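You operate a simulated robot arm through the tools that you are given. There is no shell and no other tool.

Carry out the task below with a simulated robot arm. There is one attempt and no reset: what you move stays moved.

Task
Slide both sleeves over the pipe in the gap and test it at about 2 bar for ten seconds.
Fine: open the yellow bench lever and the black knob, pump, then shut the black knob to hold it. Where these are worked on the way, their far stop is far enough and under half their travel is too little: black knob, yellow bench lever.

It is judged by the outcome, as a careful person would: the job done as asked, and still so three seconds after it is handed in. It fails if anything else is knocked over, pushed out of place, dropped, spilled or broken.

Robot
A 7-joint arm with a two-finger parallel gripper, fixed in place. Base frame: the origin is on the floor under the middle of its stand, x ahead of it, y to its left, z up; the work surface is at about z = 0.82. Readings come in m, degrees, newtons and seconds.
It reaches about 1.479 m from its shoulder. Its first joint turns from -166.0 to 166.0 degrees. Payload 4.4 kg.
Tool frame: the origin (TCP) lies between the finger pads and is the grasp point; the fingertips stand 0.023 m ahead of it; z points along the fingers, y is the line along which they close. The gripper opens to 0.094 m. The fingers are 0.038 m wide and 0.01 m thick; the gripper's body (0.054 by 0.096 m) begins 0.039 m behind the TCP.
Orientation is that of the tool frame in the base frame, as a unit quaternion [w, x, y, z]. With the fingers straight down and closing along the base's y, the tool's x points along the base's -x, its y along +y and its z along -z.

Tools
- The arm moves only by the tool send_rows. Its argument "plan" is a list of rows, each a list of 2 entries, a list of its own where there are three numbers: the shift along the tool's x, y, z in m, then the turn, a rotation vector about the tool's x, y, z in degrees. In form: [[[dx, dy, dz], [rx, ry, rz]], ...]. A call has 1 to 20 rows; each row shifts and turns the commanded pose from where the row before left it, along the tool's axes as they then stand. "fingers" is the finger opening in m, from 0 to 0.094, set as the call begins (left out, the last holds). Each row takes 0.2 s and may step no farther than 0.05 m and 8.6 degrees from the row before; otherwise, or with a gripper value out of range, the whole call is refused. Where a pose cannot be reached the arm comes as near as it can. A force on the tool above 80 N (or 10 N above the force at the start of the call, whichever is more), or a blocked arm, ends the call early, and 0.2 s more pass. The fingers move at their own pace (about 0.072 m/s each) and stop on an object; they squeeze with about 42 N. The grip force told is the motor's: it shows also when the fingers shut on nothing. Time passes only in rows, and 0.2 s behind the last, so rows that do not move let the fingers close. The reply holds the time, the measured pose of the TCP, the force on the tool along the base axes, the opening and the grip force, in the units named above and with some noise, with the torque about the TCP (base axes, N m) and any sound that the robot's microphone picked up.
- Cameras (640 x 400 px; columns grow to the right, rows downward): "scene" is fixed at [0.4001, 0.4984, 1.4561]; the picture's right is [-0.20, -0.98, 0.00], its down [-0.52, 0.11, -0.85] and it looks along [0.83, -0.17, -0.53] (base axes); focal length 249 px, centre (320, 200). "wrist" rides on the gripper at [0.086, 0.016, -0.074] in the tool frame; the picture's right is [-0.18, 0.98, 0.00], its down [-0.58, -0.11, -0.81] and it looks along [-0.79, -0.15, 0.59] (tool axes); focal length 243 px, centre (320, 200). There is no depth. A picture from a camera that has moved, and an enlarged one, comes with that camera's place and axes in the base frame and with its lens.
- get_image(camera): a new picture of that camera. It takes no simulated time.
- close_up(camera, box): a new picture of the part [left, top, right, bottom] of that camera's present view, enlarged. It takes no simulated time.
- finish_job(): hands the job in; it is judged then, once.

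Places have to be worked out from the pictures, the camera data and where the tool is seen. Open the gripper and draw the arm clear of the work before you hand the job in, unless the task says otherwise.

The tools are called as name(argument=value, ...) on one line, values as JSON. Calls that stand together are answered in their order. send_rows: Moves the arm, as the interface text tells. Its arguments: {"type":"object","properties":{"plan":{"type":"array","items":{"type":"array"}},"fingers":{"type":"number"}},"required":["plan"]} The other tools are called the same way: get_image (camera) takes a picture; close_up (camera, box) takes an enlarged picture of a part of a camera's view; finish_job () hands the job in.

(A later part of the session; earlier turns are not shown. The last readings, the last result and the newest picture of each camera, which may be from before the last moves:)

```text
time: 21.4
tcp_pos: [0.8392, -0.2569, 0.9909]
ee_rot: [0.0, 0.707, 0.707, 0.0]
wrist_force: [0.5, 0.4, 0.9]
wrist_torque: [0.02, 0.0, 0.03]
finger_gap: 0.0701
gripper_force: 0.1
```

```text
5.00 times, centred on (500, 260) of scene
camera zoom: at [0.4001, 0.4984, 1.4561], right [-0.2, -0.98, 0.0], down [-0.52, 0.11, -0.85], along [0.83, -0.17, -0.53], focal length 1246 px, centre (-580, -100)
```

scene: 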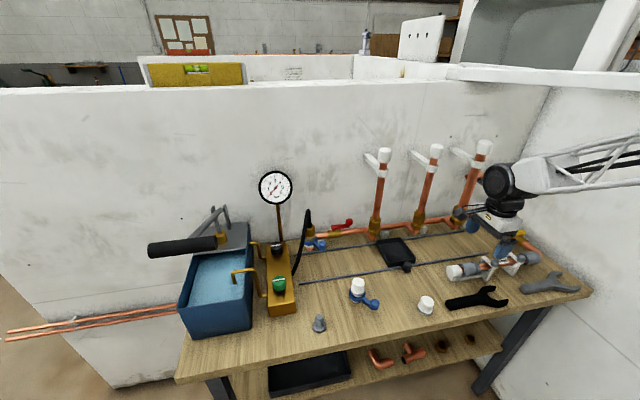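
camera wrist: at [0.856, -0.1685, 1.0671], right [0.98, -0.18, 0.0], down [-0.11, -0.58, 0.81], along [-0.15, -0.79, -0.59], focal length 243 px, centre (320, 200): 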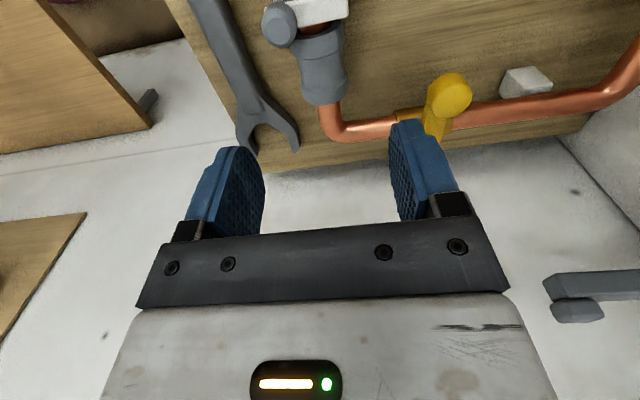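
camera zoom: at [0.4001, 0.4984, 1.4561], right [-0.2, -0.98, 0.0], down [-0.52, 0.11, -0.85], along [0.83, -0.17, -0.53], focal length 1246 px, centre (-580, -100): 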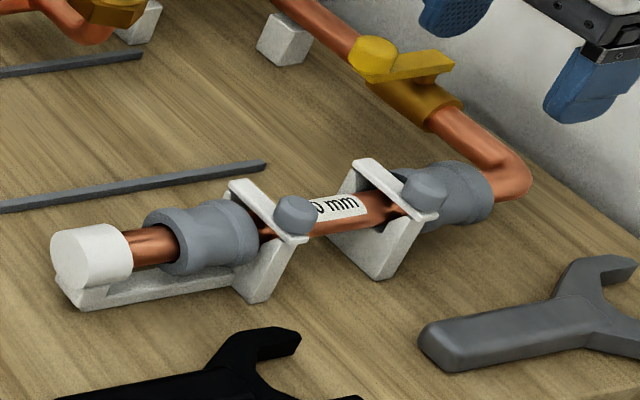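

Both sleeves are now over the joints and the clips have not moved. Next is the yellow bench lever, so I'll measure it.

close_up(camera="wrist", box=[360, 50, 520, 150])

close_up(camera="scene", box=[490, 215, 550, 255])

```text
4.00 times, centred on (440, 100) of wrist
camera zoom: at [0.856, -0.1685, 1.0671], right [0.98, -0.18, 0.0], down [-0.11, -0.58, 0.81], along [-0.15, -0.79, -0.59], focal length 970 px, centre (-160, 600)
```

zoom: 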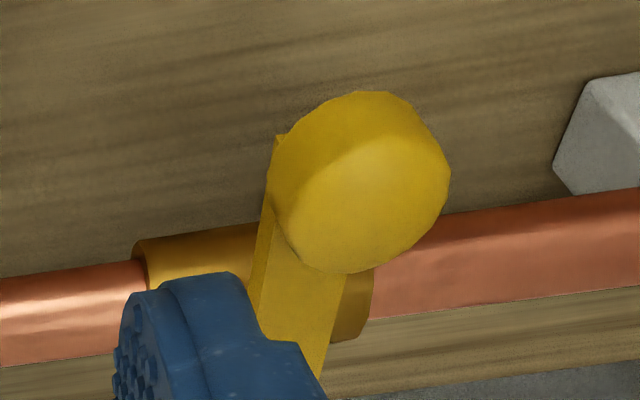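

```text
10.00 times, centred on (520, 235) of scene
camera zoom: at [0.4001, 0.4984, 1.4561], right [-0.2, -0.98, 0.0], down [-0.52, 0.11, -0.85], along [0.83, -0.17, -0.53], focal length 2493 px, centre (-1680, -150)
```

zoom: 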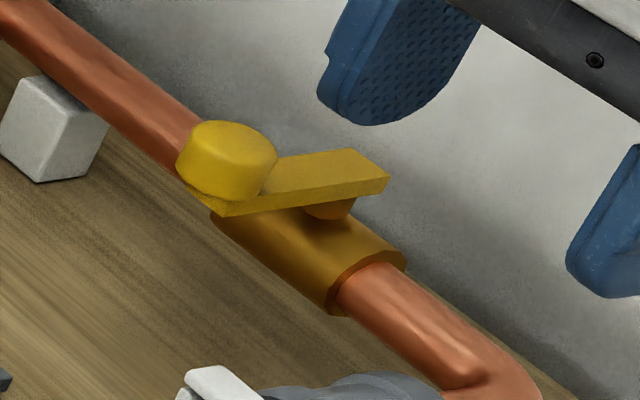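

The knob's top is at about (0.925, -0.275, 0.919), the pivot at about (0.928, -0.330), and the lever stands across the pipe (closed). I'll move above the knob.

send_rows(plan=[[[-0.006, 0.0287, 0.005], [0, 0, 0]], [[-0.006, 0.0287, 0.005], [0, 0, 0]], [[-0.006, 0.0287, 0.005], [0, 0, 0]], [[0, 0, 0], [0, 0, 0]]], fingers=0.06)

get_image(camera="wrist")

close_up(camera="scene", box=[460, 170, 600, 270])

```text
time: 22.2
tcp_pos: [0.9128, -0.2714, 0.9793]
ee_rot: [-0.005, 0.705, 0.709, -0.003]
wrist_force: [-78.1, 17.1, 25.3]
wrist_torque: [-0.59, -5.93, 2.26]
finger_gap: 0.0601
gripper_force: 0.1
stopped in row 3: the force on the tool passed its limit at 183 N (the readings are from after the stop); the commanded pose is now the measured one
```

```text
taken
camera wrist: at [0.929, -0.1836, 1.0556], right [0.98, -0.18, -0.01], down [-0.1, -0.58, 0.81], along [-0.15, -0.79, -0.59], focal length 243 px, centre (320, 200)
```

wrist: 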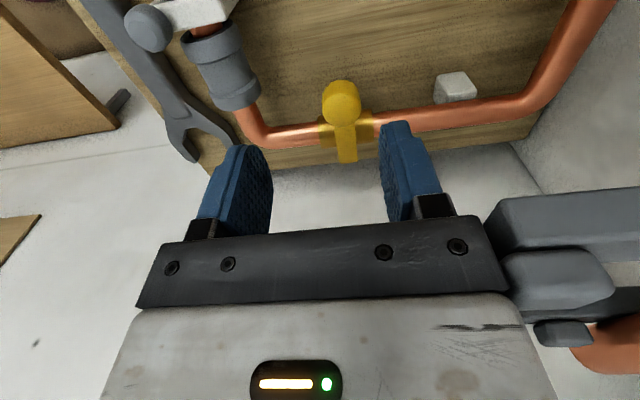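

```text
4.00 times, centred on (530, 220) of scene
camera zoom: at [0.4001, 0.4984, 1.4561], right [-0.2, -0.98, 0.0], down [-0.52, 0.11, -0.85], along [0.83, -0.17, -0.53], focal length 997 px, centre (-520, 120)
```

zoom: 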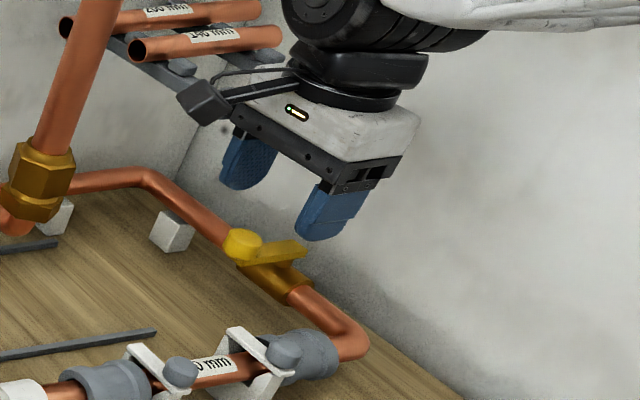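

The hand touched the wall rack (grey brackets holding spare pipes) on its +x side. I'll back straight off in -x and check that nothing was displaced.

send_rows(plan=[[[0, -0.01, 0], [0, 0, 0]], [[0, -0.02, 0], [0, 0, 0]], [[0, 0, 0], [0, 0, 0]]])

get_image(camera="scene")

close_up(camera="scene", box=[440, 130, 580, 220])

get_image(camera="wrist")

```text
time: 23.0
tcp_pos: [0.8846, -0.2721, 0.9773]
ee_rot: [-0.004, 0.705, 0.709, -0.003]
wrist_force: [-0.9, -0.3, -1.4]
wrist_torque: [-0.02, -0.01, -0.02]
finger_gap: 0.0598
gripper_force: 0.0
```

```text
taken
```

scene: 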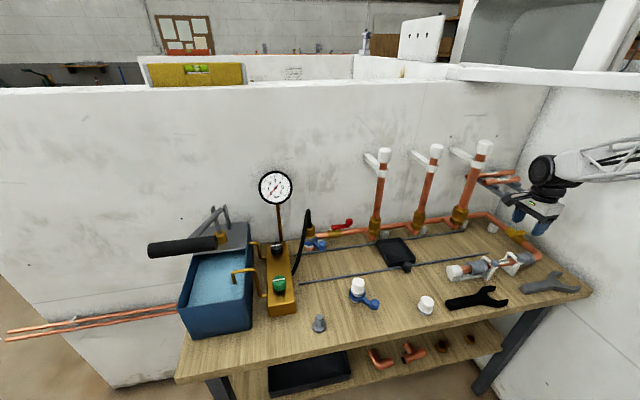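

```text
4.44 times, centred on (510, 175) of scene
camera zoom: at [0.4001, 0.4984, 1.4561], right [-0.2, -0.98, 0.0], down [-0.52, 0.11, -0.85], along [0.83, -0.17, -0.53], focal length 1108 px, centre (-524, 311)
```

zoom: 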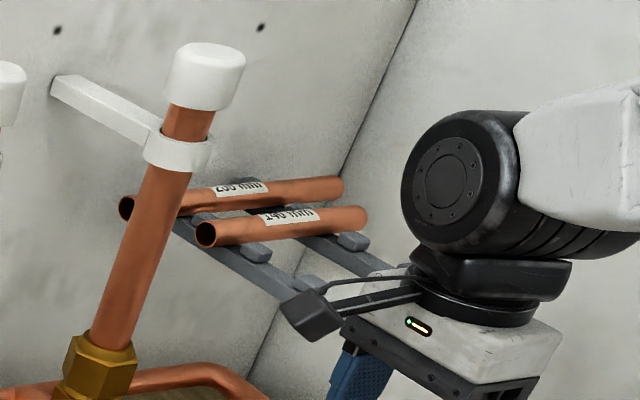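

```text
taken
camera wrist: at [0.9014, -0.1837, 1.0538], right [0.98, -0.18, -0.01], down [-0.1, -0.58, 0.81], along [-0.15, -0.79, -0.59], focal length 243 px, centre (320, 200)
```

wrist: 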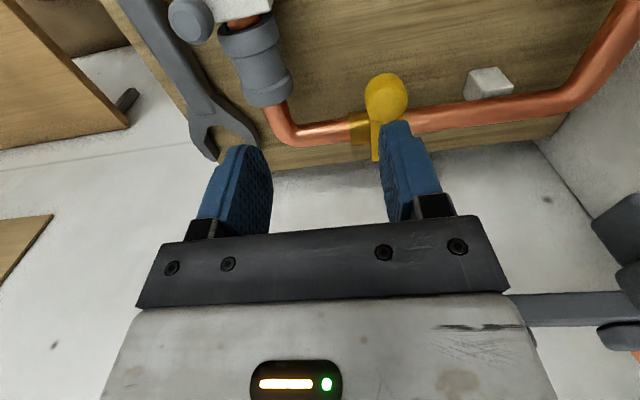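

The rack and its pipes look undisturbed; the contact point works out to a rack arm tip at about (0.963, -0.253, 1.04). A vertical hand can't sit over the knob there, so I'll retreat, turn the hand back and lean it away from the rack.

send_rows(plan=[[[0, -0.028, -0.028], [0, 0, 0]], [[0, -0.028, -0.028], [0, 0, 0]], [[0, -0.028, -0.028], [0, 0, 0]], [[0, 0, 0], [0, 0, -8.5]], [[0, 0, 0], [0, 0, -8.5]], [[0, 0, 0], [0, 0, -8.5]], [[0, 0, 0], [0, 0, -8.5]], [[0, 0, 0], [0, 0, -8.5]], [[0, 0, 0], [0, 0, -8.5]], [[0, 0, 0], [0, 0, -8.5]], [[0, 0, 0], [0, 0, -8.5]], [[0, 0, 0], [0, 0, -8.5]], [[0, 0, 0], [0, 0, -8.5]], [[0, 0, 0], [0, 0, -5]], [[0, 0, 0], [0, 0, 0]]])

get_image(camera="wrist")

close_up(camera="scene", box=[440, 130, 580, 220])

```text
time: 26.2
tcp_pos: [0.8019, -0.2723, 1.0623]
ee_rot: [-0.004, -0.002, 1.0, 0.001]
wrist_force: [-0.2, -0.2, 0.2]
wrist_torque: [-0.05, -0.01, -0.02]
finger_gap: 0.06
gripper_force: 0.0
```

```text
taken
camera wrist: at [0.7157, -0.2553, 1.1393], right [0.18, 0.98, 0.0], down [0.59, -0.11, 0.8], along [0.79, -0.14, -0.6], focal length 243 px, centre (320, 200)
```

wrist: 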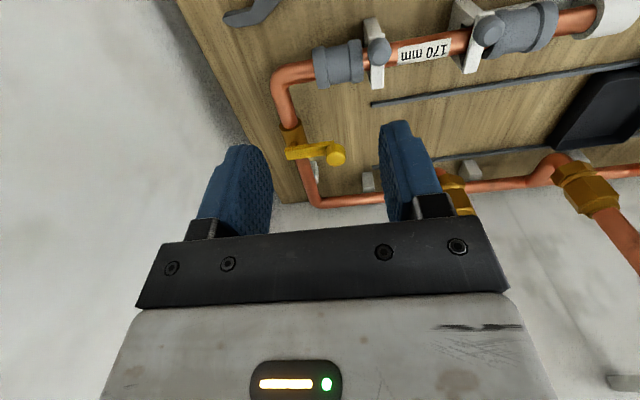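

```text
4.44 times, centred on (510, 175) of scene
camera zoom: at [0.4001, 0.4984, 1.4561], right [-0.2, -0.98, 0.0], down [-0.52, 0.11, -0.85], along [0.83, -0.17, -0.53], focal length 1108 px, centre (-524, 311)
```

zoom: 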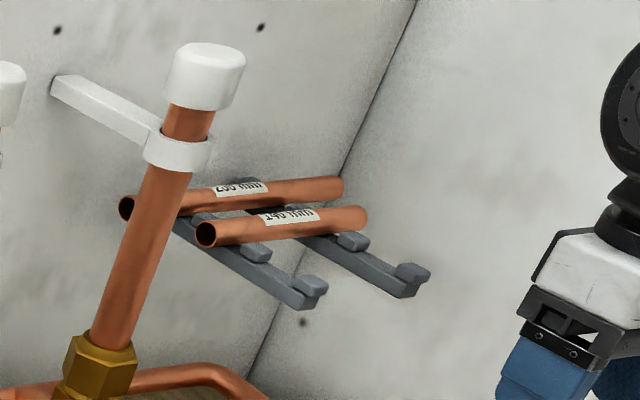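

Rack and spare pipes are in place. Now I'll lean the hand 25° (fingers pointing forward and down, closing along y) and approach a point just above and in front of the yellow knob.

send_rows(plan=[[[0, 0, 0], [0, -8.5, 0]], [[0, 0, 0], [0, -8.5, 0]], [[0, 0, 0], [0, -8.4, 0]], [[-0.0203, -0.001, 0.0378], [0, 0, 0]], [[-0.0203, -0.001, 0.0378], [0, 0, 0]], [[-0.0203, -0.001, 0.0378], [0, 0, 0]], [[0, 0, 0], [0, 0, 0]]], fingers=0.06)

get_image(camera="wrist")

close_up(camera="scene", box=[440, 130, 600, 270])

```text
time: 27.8
tcp_pos: [0.9041, -0.2756, 0.9877]
ee_rot: [0.216, -0.001, 0.976, 0.001]
wrist_force: [0.2, 0.0, 0.2]
wrist_torque: [-0.01, -0.02, -0.02]
finger_gap: 0.0602
gripper_force: 0.1
```

```text
taken
camera wrist: at [0.794, -0.2594, 1.0198], right [0.16, 0.98, 0.08], down [0.19, -0.11, 0.98], along [0.97, -0.15, -0.2], focal length 243 px, centre (320, 200)
```

wrist: 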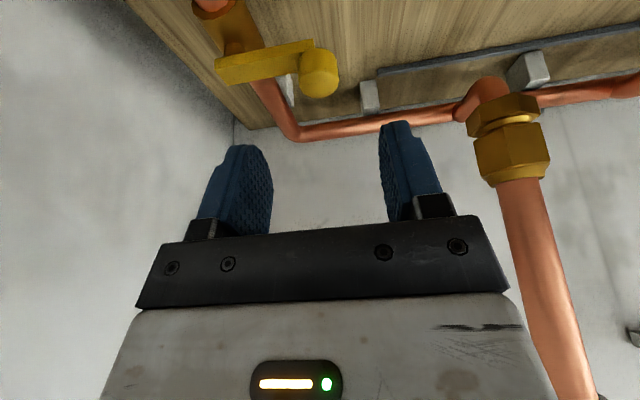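

```text
2.86 times, centred on (520, 200) of scene
camera zoom: at [0.4001, 0.4984, 1.4561], right [-0.2, -0.98, 0.0], down [-0.52, 0.11, -0.85], along [0.83, -0.17, -0.53], focal length 712 px, centre (-251, 200)
```

zoom: 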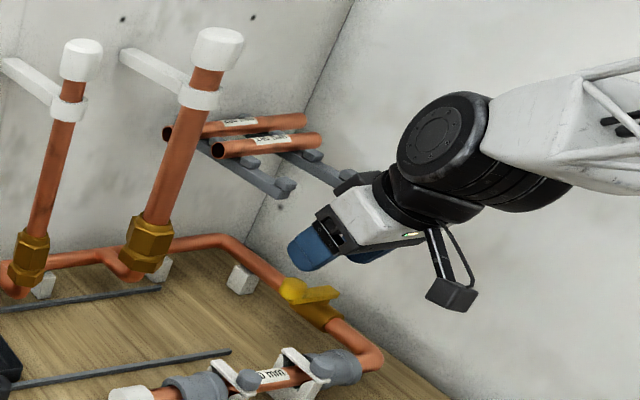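

The hand now clears the rack. The knob centre is at about (0.925, -0.273, 0.910). I'll come down over it with the fingers on either side in y, tips staying above the lever bar.

send_rows(plan=[[[-0.019, 0.002, 0.0089], [0, 0, 0]], [[0.0081, 0, 0.0174], [0, 0, 0]], [[0.0081, 0, 0.0174], [0, 0, 0]], [[0.0081, 0, 0.0174], [0, 0, 0]], [[0, 0, 0], [0, 0, 0]]], fingers=0.05)

get_image(camera="wrist")

close_up(camera="scene", box=[460, 170, 580, 270])

```text
time: 29.0
tcp_pos: [0.9236, -0.2721, 0.9291]
ee_rot: [0.216, -0.001, 0.976, 0.001]
wrist_force: [-0.8, 0.0, 0.3]
wrist_torque: [0.01, 0.0, 0.0]
finger_gap: 0.0498
gripper_force: 0.1
```

```text
taken
camera wrist: at [0.8144, -0.2555, 0.9614], right [0.16, 0.98, 0.08], down [0.19, -0.11, 0.98], along [0.97, -0.15, -0.2], focal length 243 px, centre (320, 200)
```

wrist: 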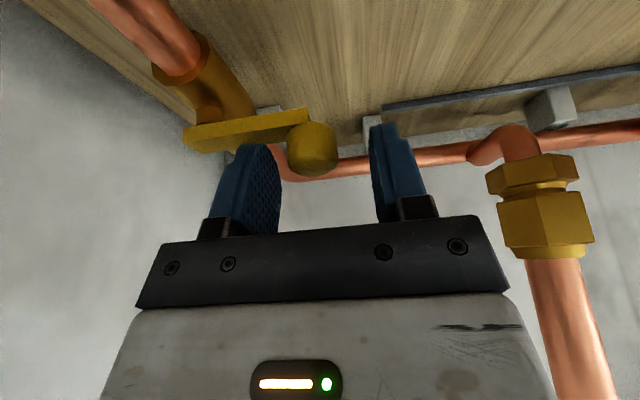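

```text
4.00 times, centred on (520, 220) of scene
camera zoom: at [0.4001, 0.4984, 1.4561], right [-0.2, -0.98, 0.0], down [-0.52, 0.11, -0.85], along [0.83, -0.17, -0.53], focal length 997 px, centre (-480, 120)
```

zoom: 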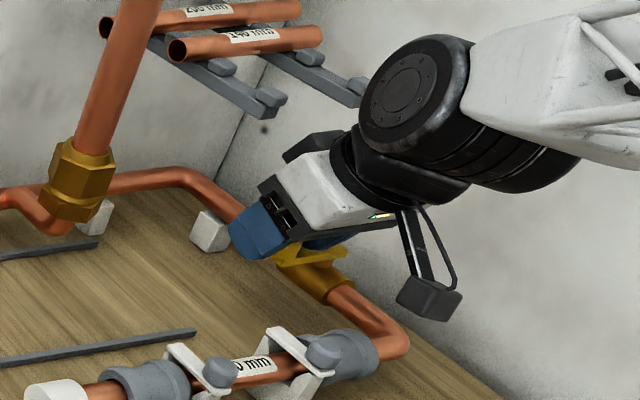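

The knob sits between the fingers. I'll centre 1.5 mm and close on it.

send_rows(plan=[[[0, -0.0015, 0], [0, 0, 0]], [[0, 0, 0], [0, 0, 0]], [[0, 0, 0], [0, 0, 0]], [[0, 0, 0], [0, 0, 0]]], fingers=0.01)

close_up(camera="wrist", box=[160, 60, 440, 235])

```text
time: 30.0
tcp_pos: [0.9237, -0.2753, 0.9288]
ee_rot: [0.216, -0.001, 0.976, 0.002]
wrist_force: [-1.7, -27.3, 3.7]
wrist_torque: [-0.65, 0.04, -0.03]
finger_gap: 0.0239
gripper_force: 45.0
```

```text
2.29 times, centred on (300, 148) of wrist
camera zoom: at [0.8146, -0.258, 0.9611], right [0.16, 0.98, 0.08], down [0.19, -0.11, 0.98], along [0.97, -0.15, -0.2], focal length 555 px, centre (366, 320)
```

zoom: 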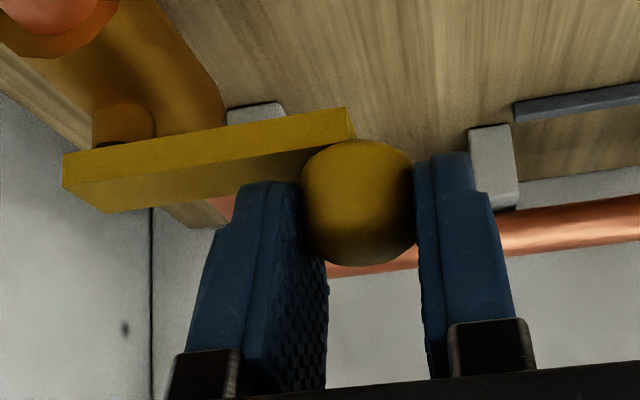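

Gripped: the knob is 24 mm across. The pivot stem reads (0.925, -0.328). I'll test a small 5° swing toward -x (the downstream direction) and read the force.

send_rows(plan=[[[0, -0.0006, 0], [0, 0, 0]], [[0.0021, -0.0001, -0.001], [0, 0, 0]], [[0.0021, -0.0001, -0.001], [0, 0, 0]]])

close_up(camera="wrist", box=[160, 60, 440, 235])

```text
time: 30.8
tcp_pos: [0.9206, -0.2749, 0.9289]
ee_rot: [0.216, -0.001, 0.976, 0.001]
wrist_force: [10.4, -30.0, 4.1]
wrist_torque: [-0.75, -0.48, 0.43]
finger_gap: 0.0239
gripper_force: 44.7
```

```text
2.29 times, centred on (300, 148) of wrist
camera zoom: at [0.8107, -0.2583, 0.9611], right [0.16, 0.98, 0.08], down [0.19, -0.11, 0.98], along [0.97, -0.15, -0.2], focal length 555 px, centre (366, 320)
```

zoom: 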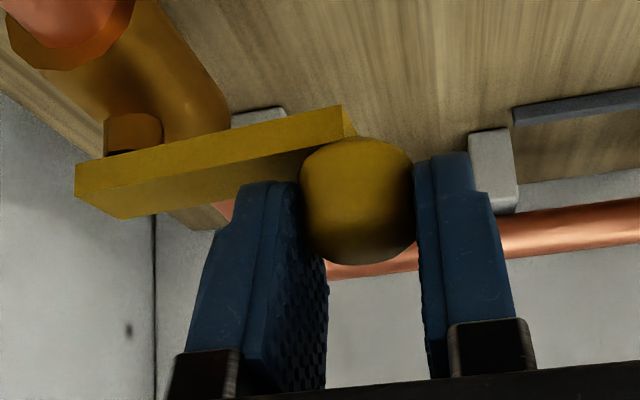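

The lever swings with the knob at only about 10 N, so -x is the opening direction. I'll continue along the arc to about 45°.

send_rows(plan=[[[0.00825, -0.0026, -0.00385], [0, 0, 0]], [[0.0078, -0.0031, -0.00363], [0, 0, 0]], [[0.00716, -0.0046, -0.00334], [0, 0, 0]], [[0.00634, -0.0058, -0.00296], [0, 0, 0]]])

get_image(camera="wrist")

close_up(camera="scene", box=[460, 190, 580, 280])

```text
time: 31.8
tcp_pos: [0.8871, -0.289, 0.9266]
ee_rot: [0.214, -0.001, 0.977, 0.003]
wrist_force: [-18.3, 31.7, -2.0]
wrist_torque: [0.67, 0.27, 0.44]
finger_gap: 0.0238
gripper_force: 45.4
```

```text
taken
camera wrist: at [0.777, -0.2731, 0.9591], right [0.16, 0.98, 0.08], down [0.19, -0.11, 0.97], along [0.97, -0.14, -0.21], focal length 243 px, centre (320, 200)
```

wrist: 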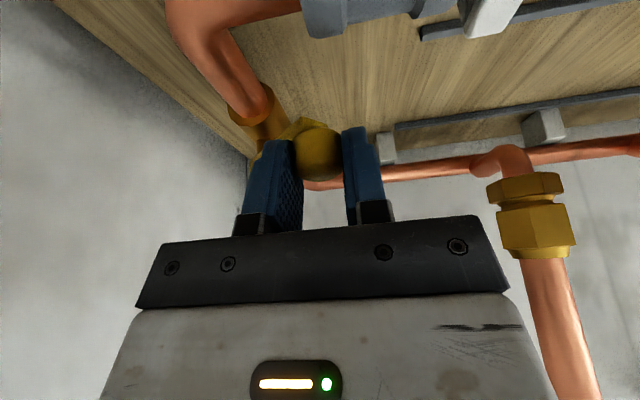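

```text
4.44 times, centred on (520, 235) of scene
camera zoom: at [0.4001, 0.4984, 1.4561], right [-0.2, -0.98, 0.0], down [-0.52, 0.11, -0.85], along [0.83, -0.17, -0.53], focal length 1108 px, centre (-569, 44)
```

zoom: 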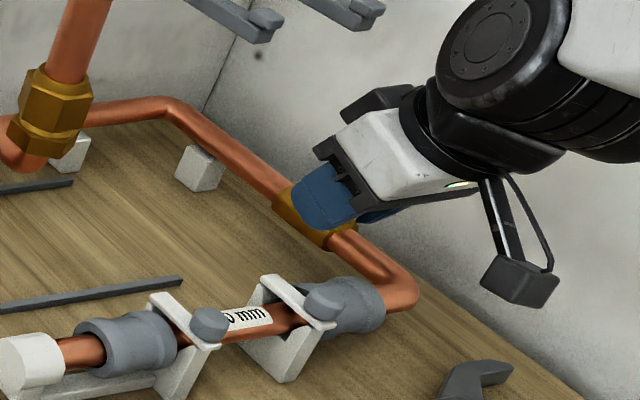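

Swinging well; the force says my arc radius is slightly small, so I'll add a little outward offset and carry on to about 85°.

send_rows(plan=[[[0.0057, -0.0066, -0.00266], [0, 0, 0]], [[0.0047, -0.0078, -0.0022], [0, 0, 0]], [[0.0028, -0.0086, -0.0013], [0, 0, 0]], [[0.00145, -0.0089, -0.0007], [0, 0, 0]]])

get_image(camera="wrist")

close_up(camera="scene", box=[460, 190, 580, 280])

```text
time: 32.8
tcp_pos: [0.8712, -0.3225, 0.9278]
ee_rot: [0.217, -0.001, 0.976, 0.001]
wrist_force: [-5.9, 10.6, -7.6]
wrist_torque: [0.23, -0.04, 0.49]
finger_gap: 0.0241
gripper_force: 44.9
```

```text
taken
camera wrist: at [0.7624, -0.3062, 0.9613], right [0.16, 0.98, 0.08], down [0.19, -0.11, 0.98], along [0.97, -0.15, -0.2], focal length 243 px, centre (320, 200)
```

wrist: 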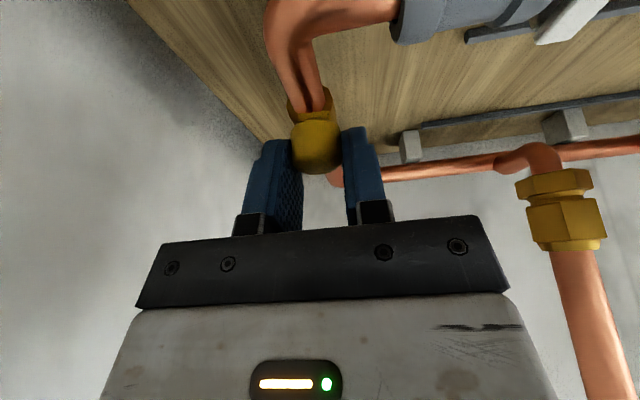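

```text
4.44 times, centred on (520, 235) of scene
camera zoom: at [0.4001, 0.4984, 1.4561], right [-0.2, -0.98, 0.0], down [-0.52, 0.11, -0.85], along [0.83, -0.17, -0.53], focal length 1108 px, centre (-569, 44)
```

zoom: 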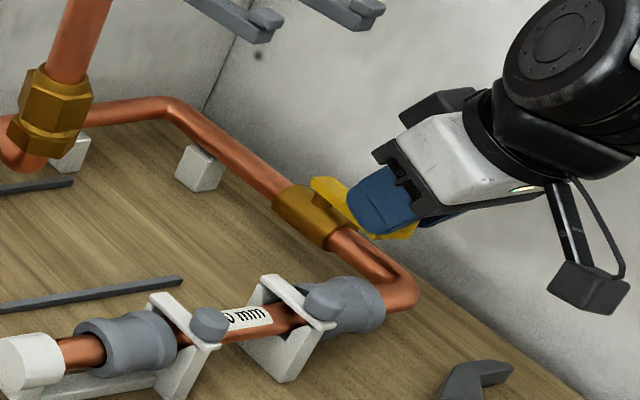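

The lever now lies nearly along the pipe. I'll nudge on in -y to find its far stop.

send_rows(plan=[[[0, -0.003, 0], [0, 0, 0]], [[0, -0.002, 0], [0, 0, 0]]])

send_rows(plan=[[[0, -0.002, 0], [0, 0, 0]]])

```text
time: 33.4
tcp_pos: [0.8718, -0.3284, 0.9284]
ee_rot: [0.216, -0.001, 0.976, 0.001]
wrist_force: [-4.7, 9.9, -0.5]
wrist_torque: [0.2, 0.08, 0.47]
finger_gap: 0.024
gripper_force: 44.6
```

```text
time: 33.8
tcp_pos: [0.8726, -0.3303, 0.929]
ee_rot: [0.217, -0.001, 0.976, 0.001]
wrist_force: [-5.4, 9.3, 5.8]
wrist_torque: [0.2, 0.15, 0.38]
finger_gap: 0.0236
gripper_force: 44.4
```

No stop yet (still about 10 N of friction). Continuing in small steps.

send_rows(plan=[[[0, -0.002, 0], [0, 0, 0]], [[0, -0.001, 0], [0, 0, 0]]])

close_up(camera="wrist", box=[200, 40, 440, 235])

```text
time: 34.4
tcp_pos: [0.8727, -0.3301, 0.9286]
ee_rot: [0.217, -0.002, 0.976, 0.001]
wrist_force: [-14.9, 38.8, 23.3]
wrist_torque: [1.06, 0.52, 0.35]
finger_gap: 0.0242
gripper_force: 45.2
```

```text
2.05 times, centred on (320, 138) of wrist
camera zoom: at [0.762, -0.3144, 0.9614], right [0.16, 0.98, 0.08], down [0.19, -0.11, 0.98], along [0.97, -0.14, -0.2], focal length 498 px, centre (320, 328)
```

zoom: 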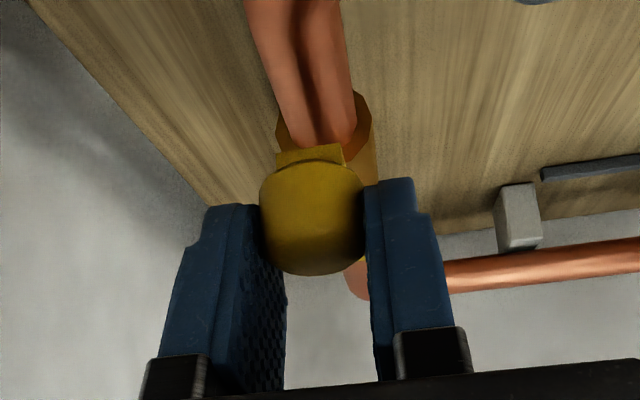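

The force rose to 39 N with no further motion: the yellow lever is at its far stop, along the pipe. I'll ease off, open and withdraw along the tool axis.

send_rows(plan=[[[0, 0.001, 0], [0, 0, 0]], [[0, 0, 0], [0, 0, 0]]])

send_rows(plan=[[[0, 0, 0], [0, 0, 0]], [[0, 0, 0], [0, 0, 0]], [[0, 0, -0.03], [0, 0, 0]], [[0, 0, -0.04], [0, 0, 0]], [[0, 0, -0.04], [0, 0, 0]], [[0, 0, 0], [0, 0, 0]]], fingers=0.06)

get_image(camera="wrist")

close_up(camera="scene", box=[450, 190, 580, 290])

```text
time: 35.0
tcp_pos: [0.8731, -0.3312, 0.9292]
ee_rot: [0.217, -0.001, 0.976, 0.001]
wrist_force: [-4.0, 30.4, 20.0]
wrist_torque: [0.71, 0.08, -0.17]
finger_gap: 0.0237
gripper_force: 44.9
```

```text
time: 36.4
tcp_pos: [0.8257, -0.3334, 1.0284]
ee_rot: [0.216, -0.001, 0.976, 0.0]
wrist_force: [0.3, 0.1, -0.3]
wrist_torque: [0.02, -0.03, 0.03]
finger_gap: 0.0598
gripper_force: 0.0
```

```text
taken
camera wrist: at [0.7156, -0.3163, 1.0606], right [0.16, 0.98, 0.08], down [0.19, -0.11, 0.98], along [0.97, -0.15, -0.2], focal length 243 px, centre (320, 200)
```

wrist: 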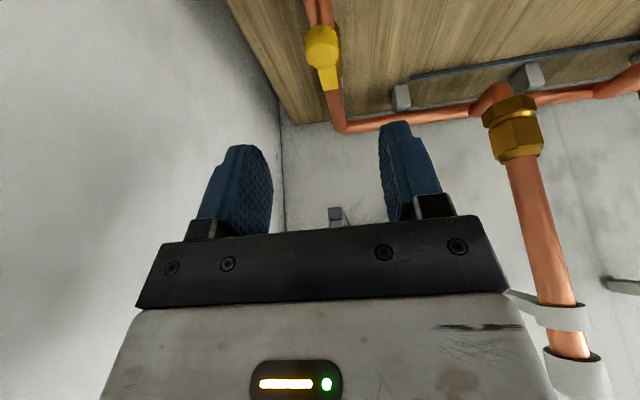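

```text
4.00 times, centred on (515, 240) of scene
camera zoom: at [0.4001, 0.4984, 1.4561], right [-0.2, -0.98, 0.0], down [-0.52, 0.11, -0.85], along [0.83, -0.17, -0.53], focal length 997 px, centre (-460, 40)
```

zoom: 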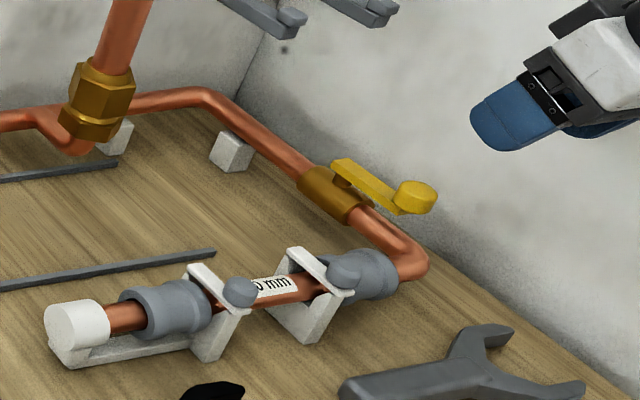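

The yellow lever now lies along the pipe (open). Next I'll retract upward, straighten the hand, and move over to view the pump block and pump.

send_rows(plan=[[[0, 0, -0.045], [0, 0, 0]], [[0, 0, -0.045], [0, 0, 0]], [[0, 0, -0.045], [0, 0, 0]], [[0, 0, -0.045], [0, 0, 0]], [[0, 0, -0.04], [0, 0, 0]], [[0, 0, 0], [0, 8.4, 0]], [[0, 0, 0], [0, 8.3, 0]], [[0, 0, 0], [0, 8.3, 0]]])

send_rows(plan=[[[0.002, 0.046, 0], [0, 0, 0]], [[0.002, 0.046, 0], [0, 0, 0]], [[0.002, 0.046, 0], [0, 0, 0]], [[0.002, 0.046, 0], [0, 0, 0]], [[0.002, 0.046, 0], [0, 0, 0]], [[0.002, 0.046, 0], [0, 0, 0]], [[0.002, 0.046, 0], [0, 0, 0]], [[0.002, 0.046, 0], [0, 0, 0]], [[0.002, 0.046, 0], [0, 0, 0]], [[0.002, 0.046, 0], [0, 0, 0]], [[0.002, 0.046, 0], [0, 0, 0]], [[0.002, 0.046, 0], [0, 0, 0]], [[0.002, 0.046, 0], [0, 0, 0]], [[0.002, 0.046, 0], [0, 0, 0]], [[0.002, 0.046, 0], [0, 0, 0]], [[0.002, 0.046, 0], [0, 0, 0]], [[0.002, 0.046, 0], [0, 0, 0]], [[0.002, 0.046, 0], [0, 0, 0]]])

get_image(camera="wrist")

get_image(camera="scene")

```text
time: 38.2
tcp_pos: [0.7326, -0.3319, 1.2292]
ee_rot: [-0.002, -0.001, 1.0, 0.001]
wrist_force: [-0.6, 0.6, -0.5]
wrist_torque: [-0.01, -0.01, 0.0]
finger_gap: 0.0599
gripper_force: 0.1
```

```text
time: 42.0
tcp_pos: [0.6944, 0.4962, 1.2293]
ee_rot: [-0.001, -0.001, 1.0, 0.001]
wrist_force: [-0.4, 0.3, 0.7]
wrist_torque: [0.02, -0.04, 0.01]
finger_gap: 0.06
gripper_force: 0.0
```

```text
taken
camera wrist: at [0.607, 0.5135, 1.3057], right [0.18, 0.98, 0.0], down [0.58, -0.11, 0.81], along [0.79, -0.15, -0.59], focal length 243 px, centre (320, 200)
```

wrist: 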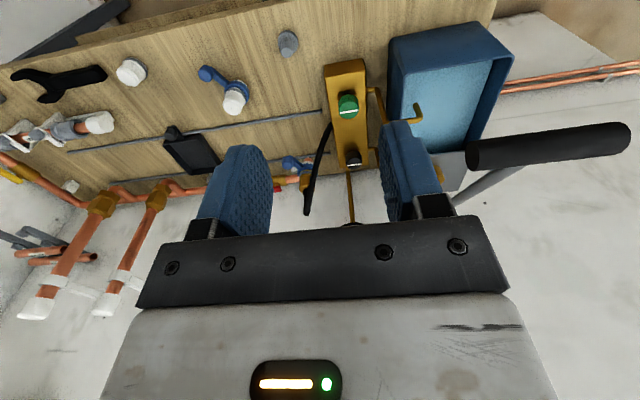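

```text
taken
```

scene: 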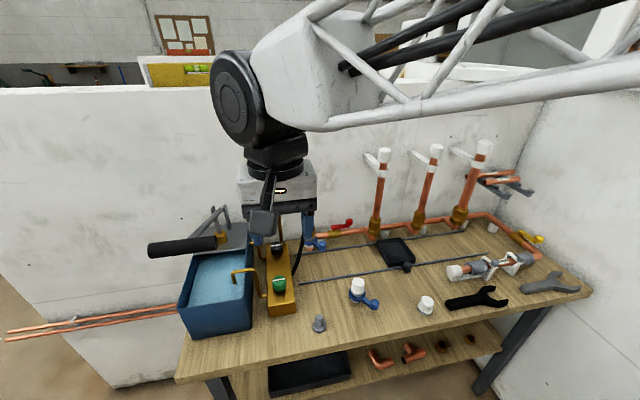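

The yellow lever is visibly along the pipe in the scene view. I'll take close-ups of the pump, lever and block from here.

close_up(camera="wrist", box=[300, 20, 640, 230])

close_up(camera="scene", box=[140, 190, 260, 350])

close_up(camera="wrist", box=[270, 50, 430, 230])

```text
1.88 times, centred on (470, 125) of wrist
camera zoom: at [0.607, 0.5135, 1.3057], right [0.18, 0.98, 0.0], down [0.58, -0.11, 0.81], along [0.79, -0.15, -0.59], focal length 457 px, centre (38, 341)
```

zoom: 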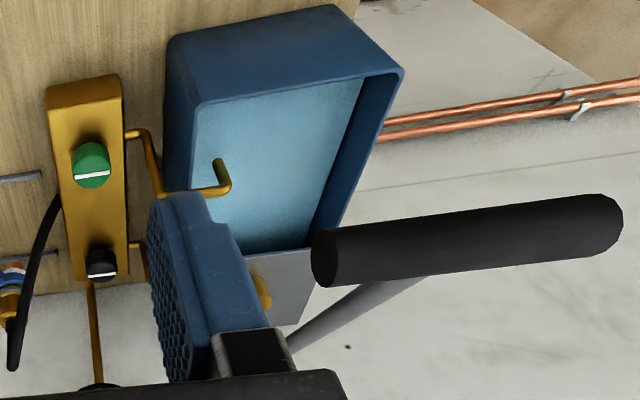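

```text
2.50 times, centred on (200, 270) of scene
camera zoom: at [0.4001, 0.4984, 1.4561], right [-0.2, -0.98, 0.0], down [-0.52, 0.11, -0.85], along [0.83, -0.17, -0.53], focal length 623 px, centre (620, 25)
```

zoom: 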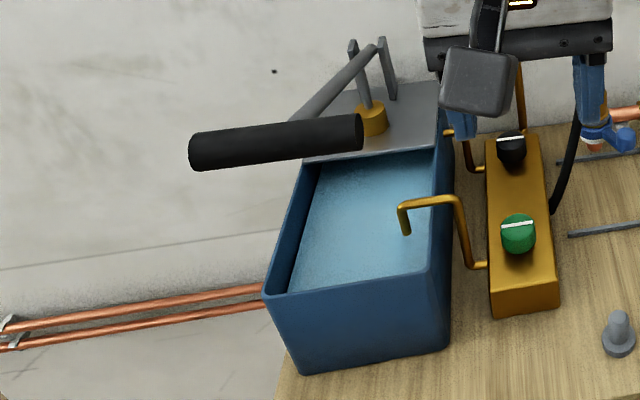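

```text
2.22 times, centred on (350, 140) of wrist
camera zoom: at [0.607, 0.5135, 1.3057], right [0.18, 0.98, 0.0], down [0.58, -0.11, 0.81], along [0.79, -0.15, -0.59], focal length 539 px, centre (253, 333)
```

zoom: 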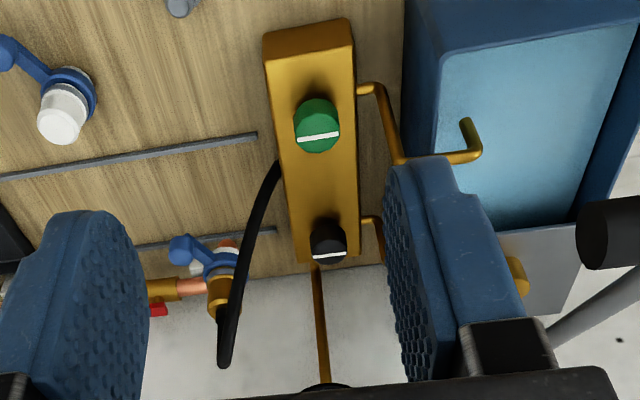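

Pump handle: a crossbar at about (0.78, 0.62–0.72, 1.147), with its hinge near (1.04, 0.64, 1.055). Black knob ≈ (1.007, 0.516, top 0.911), in front of the gauge stem at x≈1.058. I'll lean the hand 15° away from the gauge and approach the black knob from above.

send_rows(plan=[[[0, 0, 0], [0, -7.5, 0]], [[0, 0, 0], [0, -7.5, 0]], [[-0.0278, 0.0029, 0.0341], [0, 0, 0]], [[-0.0278, 0.0029, 0.0341], [0, 0, 0]], [[-0.0278, 0.0029, 0.0341], [0, 0, 0]], [[-0.0278, 0.0029, 0.0341], [0, 0, 0]], [[-0.0278, 0.0029, 0.0341], [0, 0, 0]], [[-0.0278, 0.0029, 0.0341], [0, 0, 0]], [[-0.0278, 0.0029, 0.0341], [0, 0, 0]], [[0, 0, 0], [0, 0, 0]]], fingers=0.055)

get_image(camera="wrist")

get_image(camera="scene")

```text
time: 44.2
tcp_pos: [0.9431, 0.5164, 1.0474]
ee_rot: [0.129, -0.001, 0.992, 0.0]
wrist_force: [-0.9, -0.2, -0.1]
wrist_torque: [0.02, -0.03, 0.02]
finger_gap: 0.055
gripper_force: 0.0
```

```text
taken
camera wrist: at [0.8408, 0.5336, 1.0987], right [0.18, 0.98, 0.05], down [0.35, -0.11, 0.93], along [0.92, -0.15, -0.37], focal length 243 px, centre (320, 200)
```

wrist: 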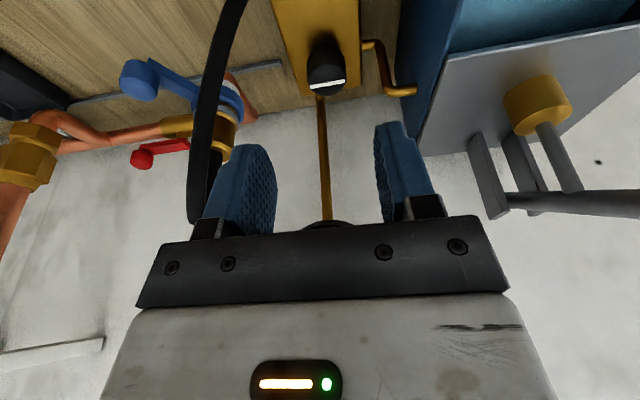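

```text
taken
```

scene: 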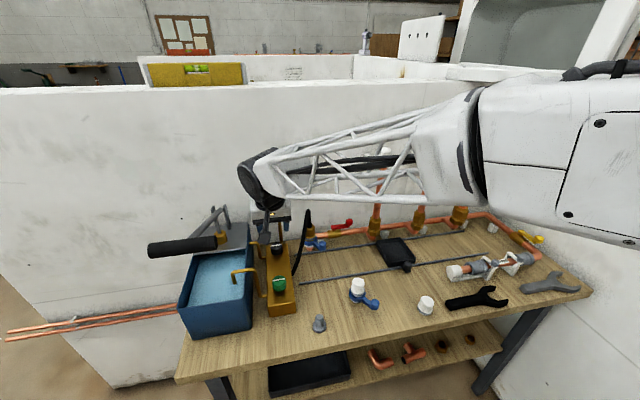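

Now a close-up of the black knob and what surrounds it from this viewpoint.

close_up(camera="wrist", box=[240, 0, 440, 125])

close_up(camera="scene", box=[220, 170, 340, 270])

```text
3.20 times, centred on (340, 62) of wrist
camera zoom: at [0.8408, 0.5336, 1.0987], right [0.18, 0.98, 0.05], down [0.35, -0.11, 0.93], along [0.92, -0.15, -0.37], focal length 776 px, centre (256, 640)
```

zoom: 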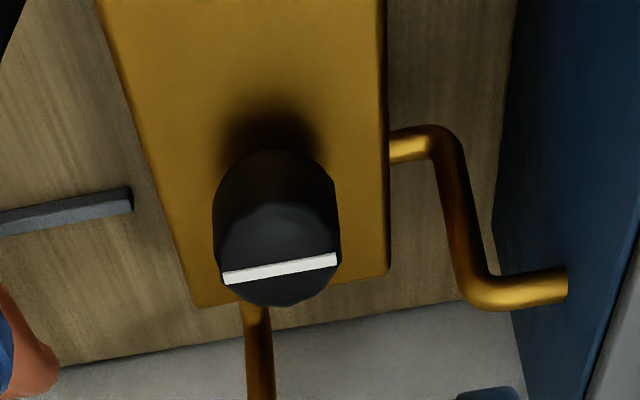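

```text
4.00 times, centred on (280, 220) of scene
camera zoom: at [0.4001, 0.4984, 1.4561], right [-0.2, -0.98, 0.0], down [-0.52, 0.11, -0.85], along [0.83, -0.17, -0.53], focal length 997 px, centre (480, 120)
```

zoom: 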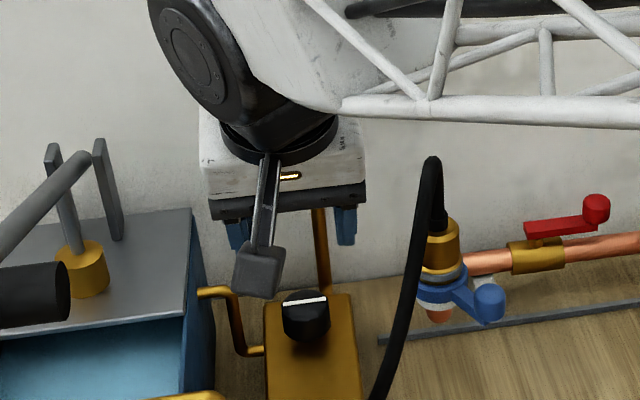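

Knob top ≈ (1.003, 0.517, 0.918), diameter ~36 mm. The hose passes at y≈0.43, so there is room. I'll come down to a hover just above the knob.

send_rows(plan=[[[-0.0119, 0.0004, 0.0316], [0, 0, 0]], [[-0.0119, 0.0004, 0.0316], [0, 0, 0]], [[-0.0119, 0.0004, 0.0316], [0, 0, 0]], [[0, 0, 0], [0, 0, 0]]], fingers=0.055)

get_image(camera="wrist")

close_up(camera="scene", box=[220, 170, 340, 290])

```text
time: 45.2
tcp_pos: [1.0044, 0.5181, 0.9637]
ee_rot: [0.131, -0.001, 0.991, 0.001]
wrist_force: [-0.2, 0.6, -0.2]
wrist_torque: [0.03, -0.01, -0.01]
finger_gap: 0.0551
gripper_force: 0.1
```

```text
taken
camera wrist: at [0.9018, 0.5349, 1.0148], right [0.18, 0.98, 0.05], down [0.36, -0.11, 0.93], along [0.92, -0.15, -0.37], focal length 243 px, centre (320, 200)
```

wrist: 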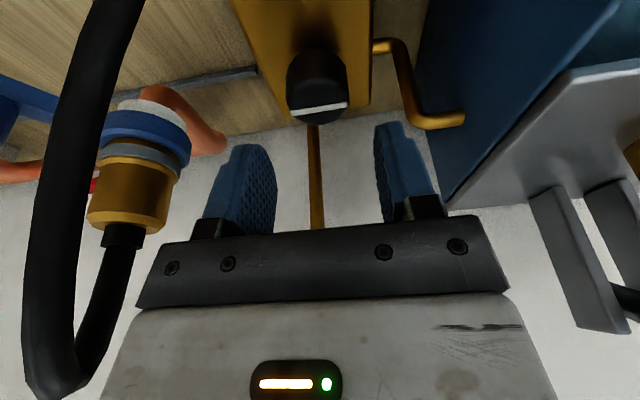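

```text
3.33 times, centred on (280, 230) of scene
camera zoom: at [0.4001, 0.4984, 1.4561], right [-0.2, -0.98, 0.0], down [-0.52, 0.11, -0.85], along [0.83, -0.17, -0.53], focal length 831 px, centre (453, 100)
```

zoom: 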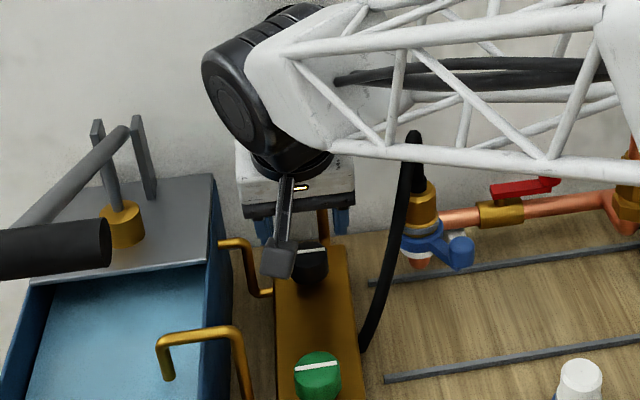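

The knob is between the finger lines, with its centre at y≈0.520. I'll lower the fingers around it.

send_rows(plan=[[[0.0059, 0.001, 0.02], [0, 0, 0]], [[0.0059, 0.001, 0.02], [0, 0, 0]], [[0, 0, 0], [0, 0, 0]]], fingers=0.055)

get_image(camera="wrist")

```text
time: 46.0
tcp_pos: [1.002, 0.5187, 0.9241]
ee_rot: [0.13, -0.001, 0.992, 0.001]
wrist_force: [0.1, -0.4, -0.6]
wrist_torque: [-0.02, 0.0, 0.05]
finger_gap: 0.0552
gripper_force: 0.0
```

```text
taken
camera wrist: at [0.8991, 0.5367, 0.9748], right [0.18, 0.98, 0.05], down [0.36, -0.11, 0.93], along [0.92, -0.15, -0.37], focal length 243 px, centre (320, 200)
```

wrist: 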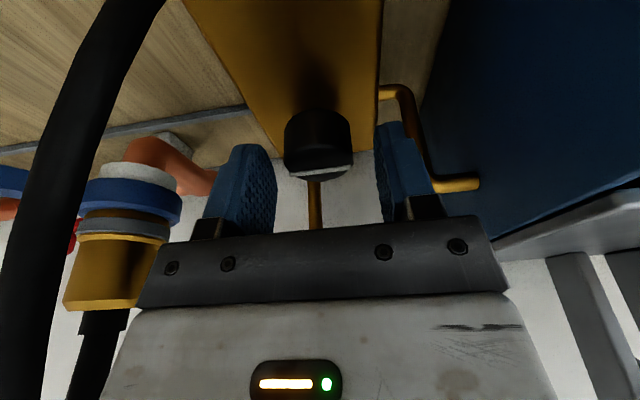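

Good alignment. Closing on the black knob.

send_rows(plan=[[[0, 0, 0], [0, 0, 0]], [[0, 0, 0], [0, 0, 0]], [[0, 0, 0], [0, 0, 0]]], fingers=0.02)

close_up(camera="wrist", box=[220, 80, 440, 235])

```text
time: 46.8
tcp_pos: [1.0028, 0.518, 0.924]
ee_rot: [0.13, -0.001, 0.992, 0.001]
wrist_force: [1.8, -34.8, 0.6]
wrist_torque: [-0.76, -0.02, -0.41]
finger_gap: 0.0365
gripper_force: 45.3
```

```text
2.58 times, centred on (330, 158) of wrist
camera zoom: at [0.8998, 0.535, 0.975], right [0.18, 0.98, 0.05], down [0.36, -0.11, 0.93], along [0.92, -0.15, -0.37], focal length 626 px, centre (294, 310)
```

zoom: 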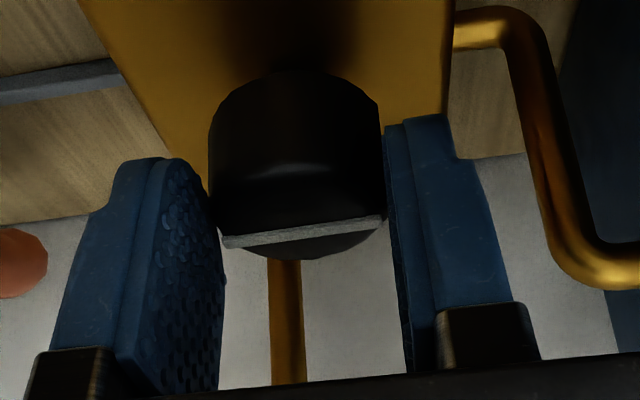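

Gripped (0.0365 m). I'll centre 0.8 mm and try a small 8° counter-clockwise twist about the vertical, watching the torque.

send_rows(plan=[[[0, -0.0008, 0], [0, 0, 0]], [[0, 0, 0], [-1.04, 0, -3.86]], [[0, 0, 0], [-1.04, 0, -3.86]], [[0, 0, 0], [0, 0, 0]]])

close_up(camera="wrist", box=[220, 80, 440, 235])

```text
time: 47.8
tcp_pos: [1.0017, 0.5162, 0.9236]
ee_rot: [0.129, -0.07, 0.989, 0.009]
wrist_force: [4.4, -74.3, -1.6]
wrist_torque: [-1.51, -0.02, -0.93]
finger_gap: 0.0364
gripper_force: 44.6
```

```text
2.58 times, centred on (330, 158) of wrist
camera zoom: at [0.8987, 0.5189, 0.975], right [0.04, 1.0, 0.05], down [0.37, -0.06, 0.93], along [0.93, -0.02, -0.37], focal length 626 px, centre (294, 310)
```

zoom: 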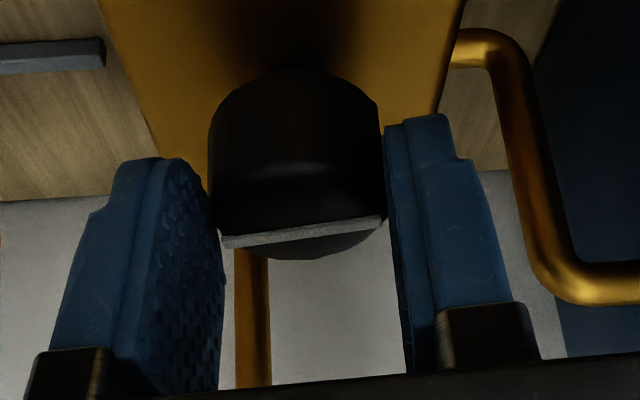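

The knob turns with the gripper (counter-clockwise works). The side load shows its axis is about 9 mm further in +x than my TCP (≈1.011). I'll relieve, open, and re-grip on the axis.

send_rows(plan=[[[0, -0.0016, 0], [0, 0, 0]], [[0, 0, 0], [0, 0, 0]]])

send_rows(plan=[[[0, 0, 0], [0, 0, 0]], [[0, 0, 0], [1.04, 0, 3.86]], [[0, 0.002, 0], [1.04, 0, 3.86]], [[-0.0082, 0, 0.0022], [0, 0, 0]], [[0, 0, 0], [0, 0, 0]]], fingers=0.055)

get_image(camera="wrist")

```text
time: 48.4
tcp_pos: [1.002, 0.5166, 0.9245]
ee_rot: [0.13, -0.07, 0.989, 0.01]
wrist_force: [26.0, -57.5, -10.4]
wrist_torque: [-0.93, -0.53, -0.72]
finger_gap: 0.036
gripper_force: 44.9
```

```text
time: 49.6
tcp_pos: [1.0091, 0.5199, 0.9252]
ee_rot: [0.13, -0.001, 0.992, 0.001]
wrist_force: [0.5, 0.4, -0.5]
wrist_torque: [0.01, -0.03, -0.02]
finger_gap: 0.0551
gripper_force: 0.1
```

```text
taken
camera wrist: at [0.9072, 0.5365, 0.9757], right [0.18, 0.98, 0.05], down [0.35, -0.11, 0.93], along [0.92, -0.15, -0.37], focal length 243 px, centre (320, 200)
```

wrist: 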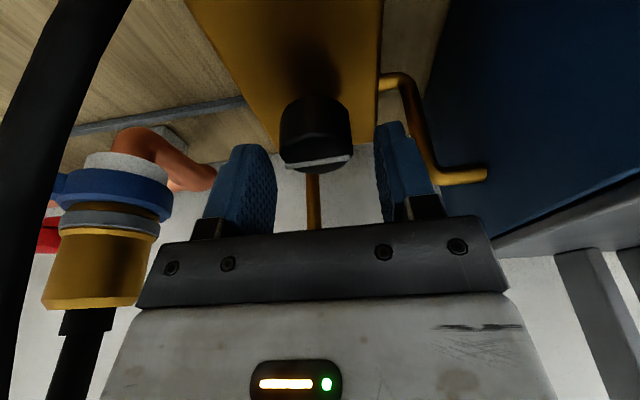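

The knob's axis now reads about (1.0125, 0.518). A small shift puts the TCP on that axis, then I close.

send_rows(plan=[[[-0.0033, -0.0015, 0.0009], [0, 0, 0]], [[0, 0, 0], [0, 0, 0]]])

send_rows(plan=[[[0, 0, 0], [0, 0, 0]], [[0, 0, 0], [0, 0, 0]], [[0, 0, 0], [0, 0, 0]]], fingers=0.02)

close_up(camera="wrist", box=[220, 80, 440, 235])

```text
time: 50.2
tcp_pos: [1.0131, 0.5169, 0.9233]
ee_rot: [0.13, -0.001, 0.992, 0.001]
wrist_force: [-0.3, 0.5, 0.6]
wrist_torque: [-0.05, -0.02, 0.01]
finger_gap: 0.0547
gripper_force: 0.0
```

```text
time: 51.0
tcp_pos: [1.0128, 0.519, 0.9247]
ee_rot: [0.13, 0.0, 0.992, 0.001]
wrist_force: [-1.9, -4.4, 1.5]
wrist_torque: [-0.11, 0.05, -0.04]
finger_gap: 0.0365
gripper_force: 45.4
```

```text
2.58 times, centred on (330, 158) of wrist
camera zoom: at [0.9105, 0.5348, 0.975], right [0.18, 0.98, 0.05], down [0.35, -0.11, 0.93], along [0.92, -0.15, -0.37], focal length 626 px, centre (294, 310)
```

zoom: 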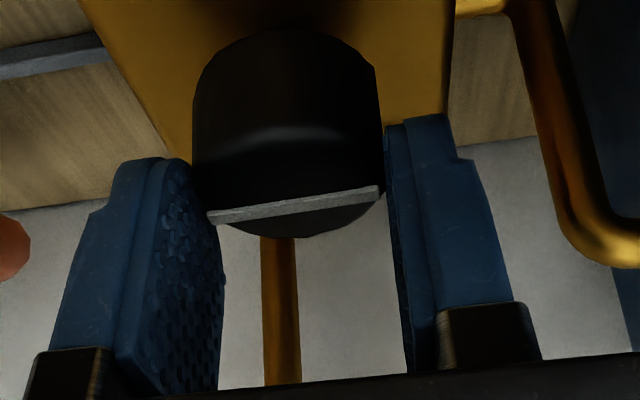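

Well centred now (side force only -4 N). I'll turn counter-clockwise 15° and check.

send_rows(plan=[[[0, 0, 0], [-1.94, 0, -7.24]], [[0, 0, 0], [-1.94, 0, -7.24]], [[0, 0, 0], [0, 0, 0]]])

get_image(camera="wrist")

close_up(camera="scene", box=[240, 200, 340, 290])

```text
time: 51.8
tcp_pos: [1.0135, 0.5175, 0.9239]
ee_rot: [0.127, -0.131, 0.983, 0.018]
wrist_force: [-25.0, -26.9, 5.1]
wrist_torque: [-0.77, 0.98, -0.05]
finger_gap: 0.0367
gripper_force: 44.8
```

```text
taken
camera wrist: at [0.9101, 0.5073, 0.9751], right [-0.09, 1.0, 0.05], down [0.37, -0.01, 0.93], along [0.92, 0.1, -0.37], focal length 243 px, centre (320, 200)
```

wrist: 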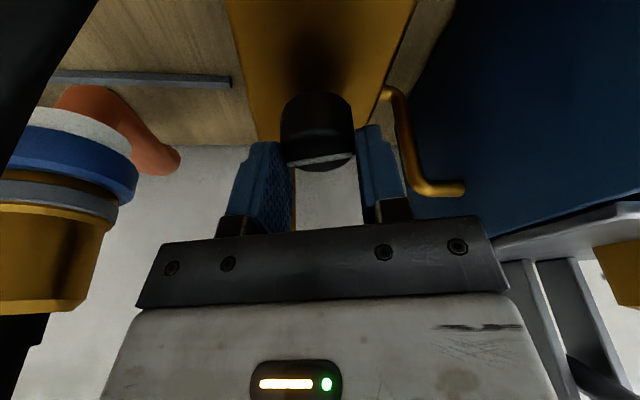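

```text
4.44 times, centred on (290, 245) of scene
camera zoom: at [0.4001, 0.4984, 1.4561], right [-0.2, -0.98, 0.0], down [-0.52, 0.11, -0.85], along [0.83, -0.17, -0.53], focal length 1108 px, centre (453, 0)
```

zoom: 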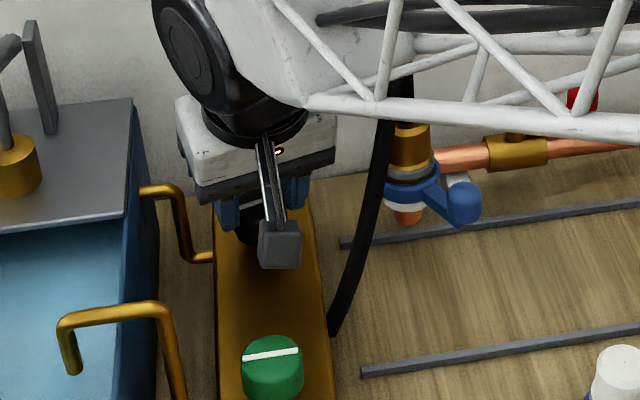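

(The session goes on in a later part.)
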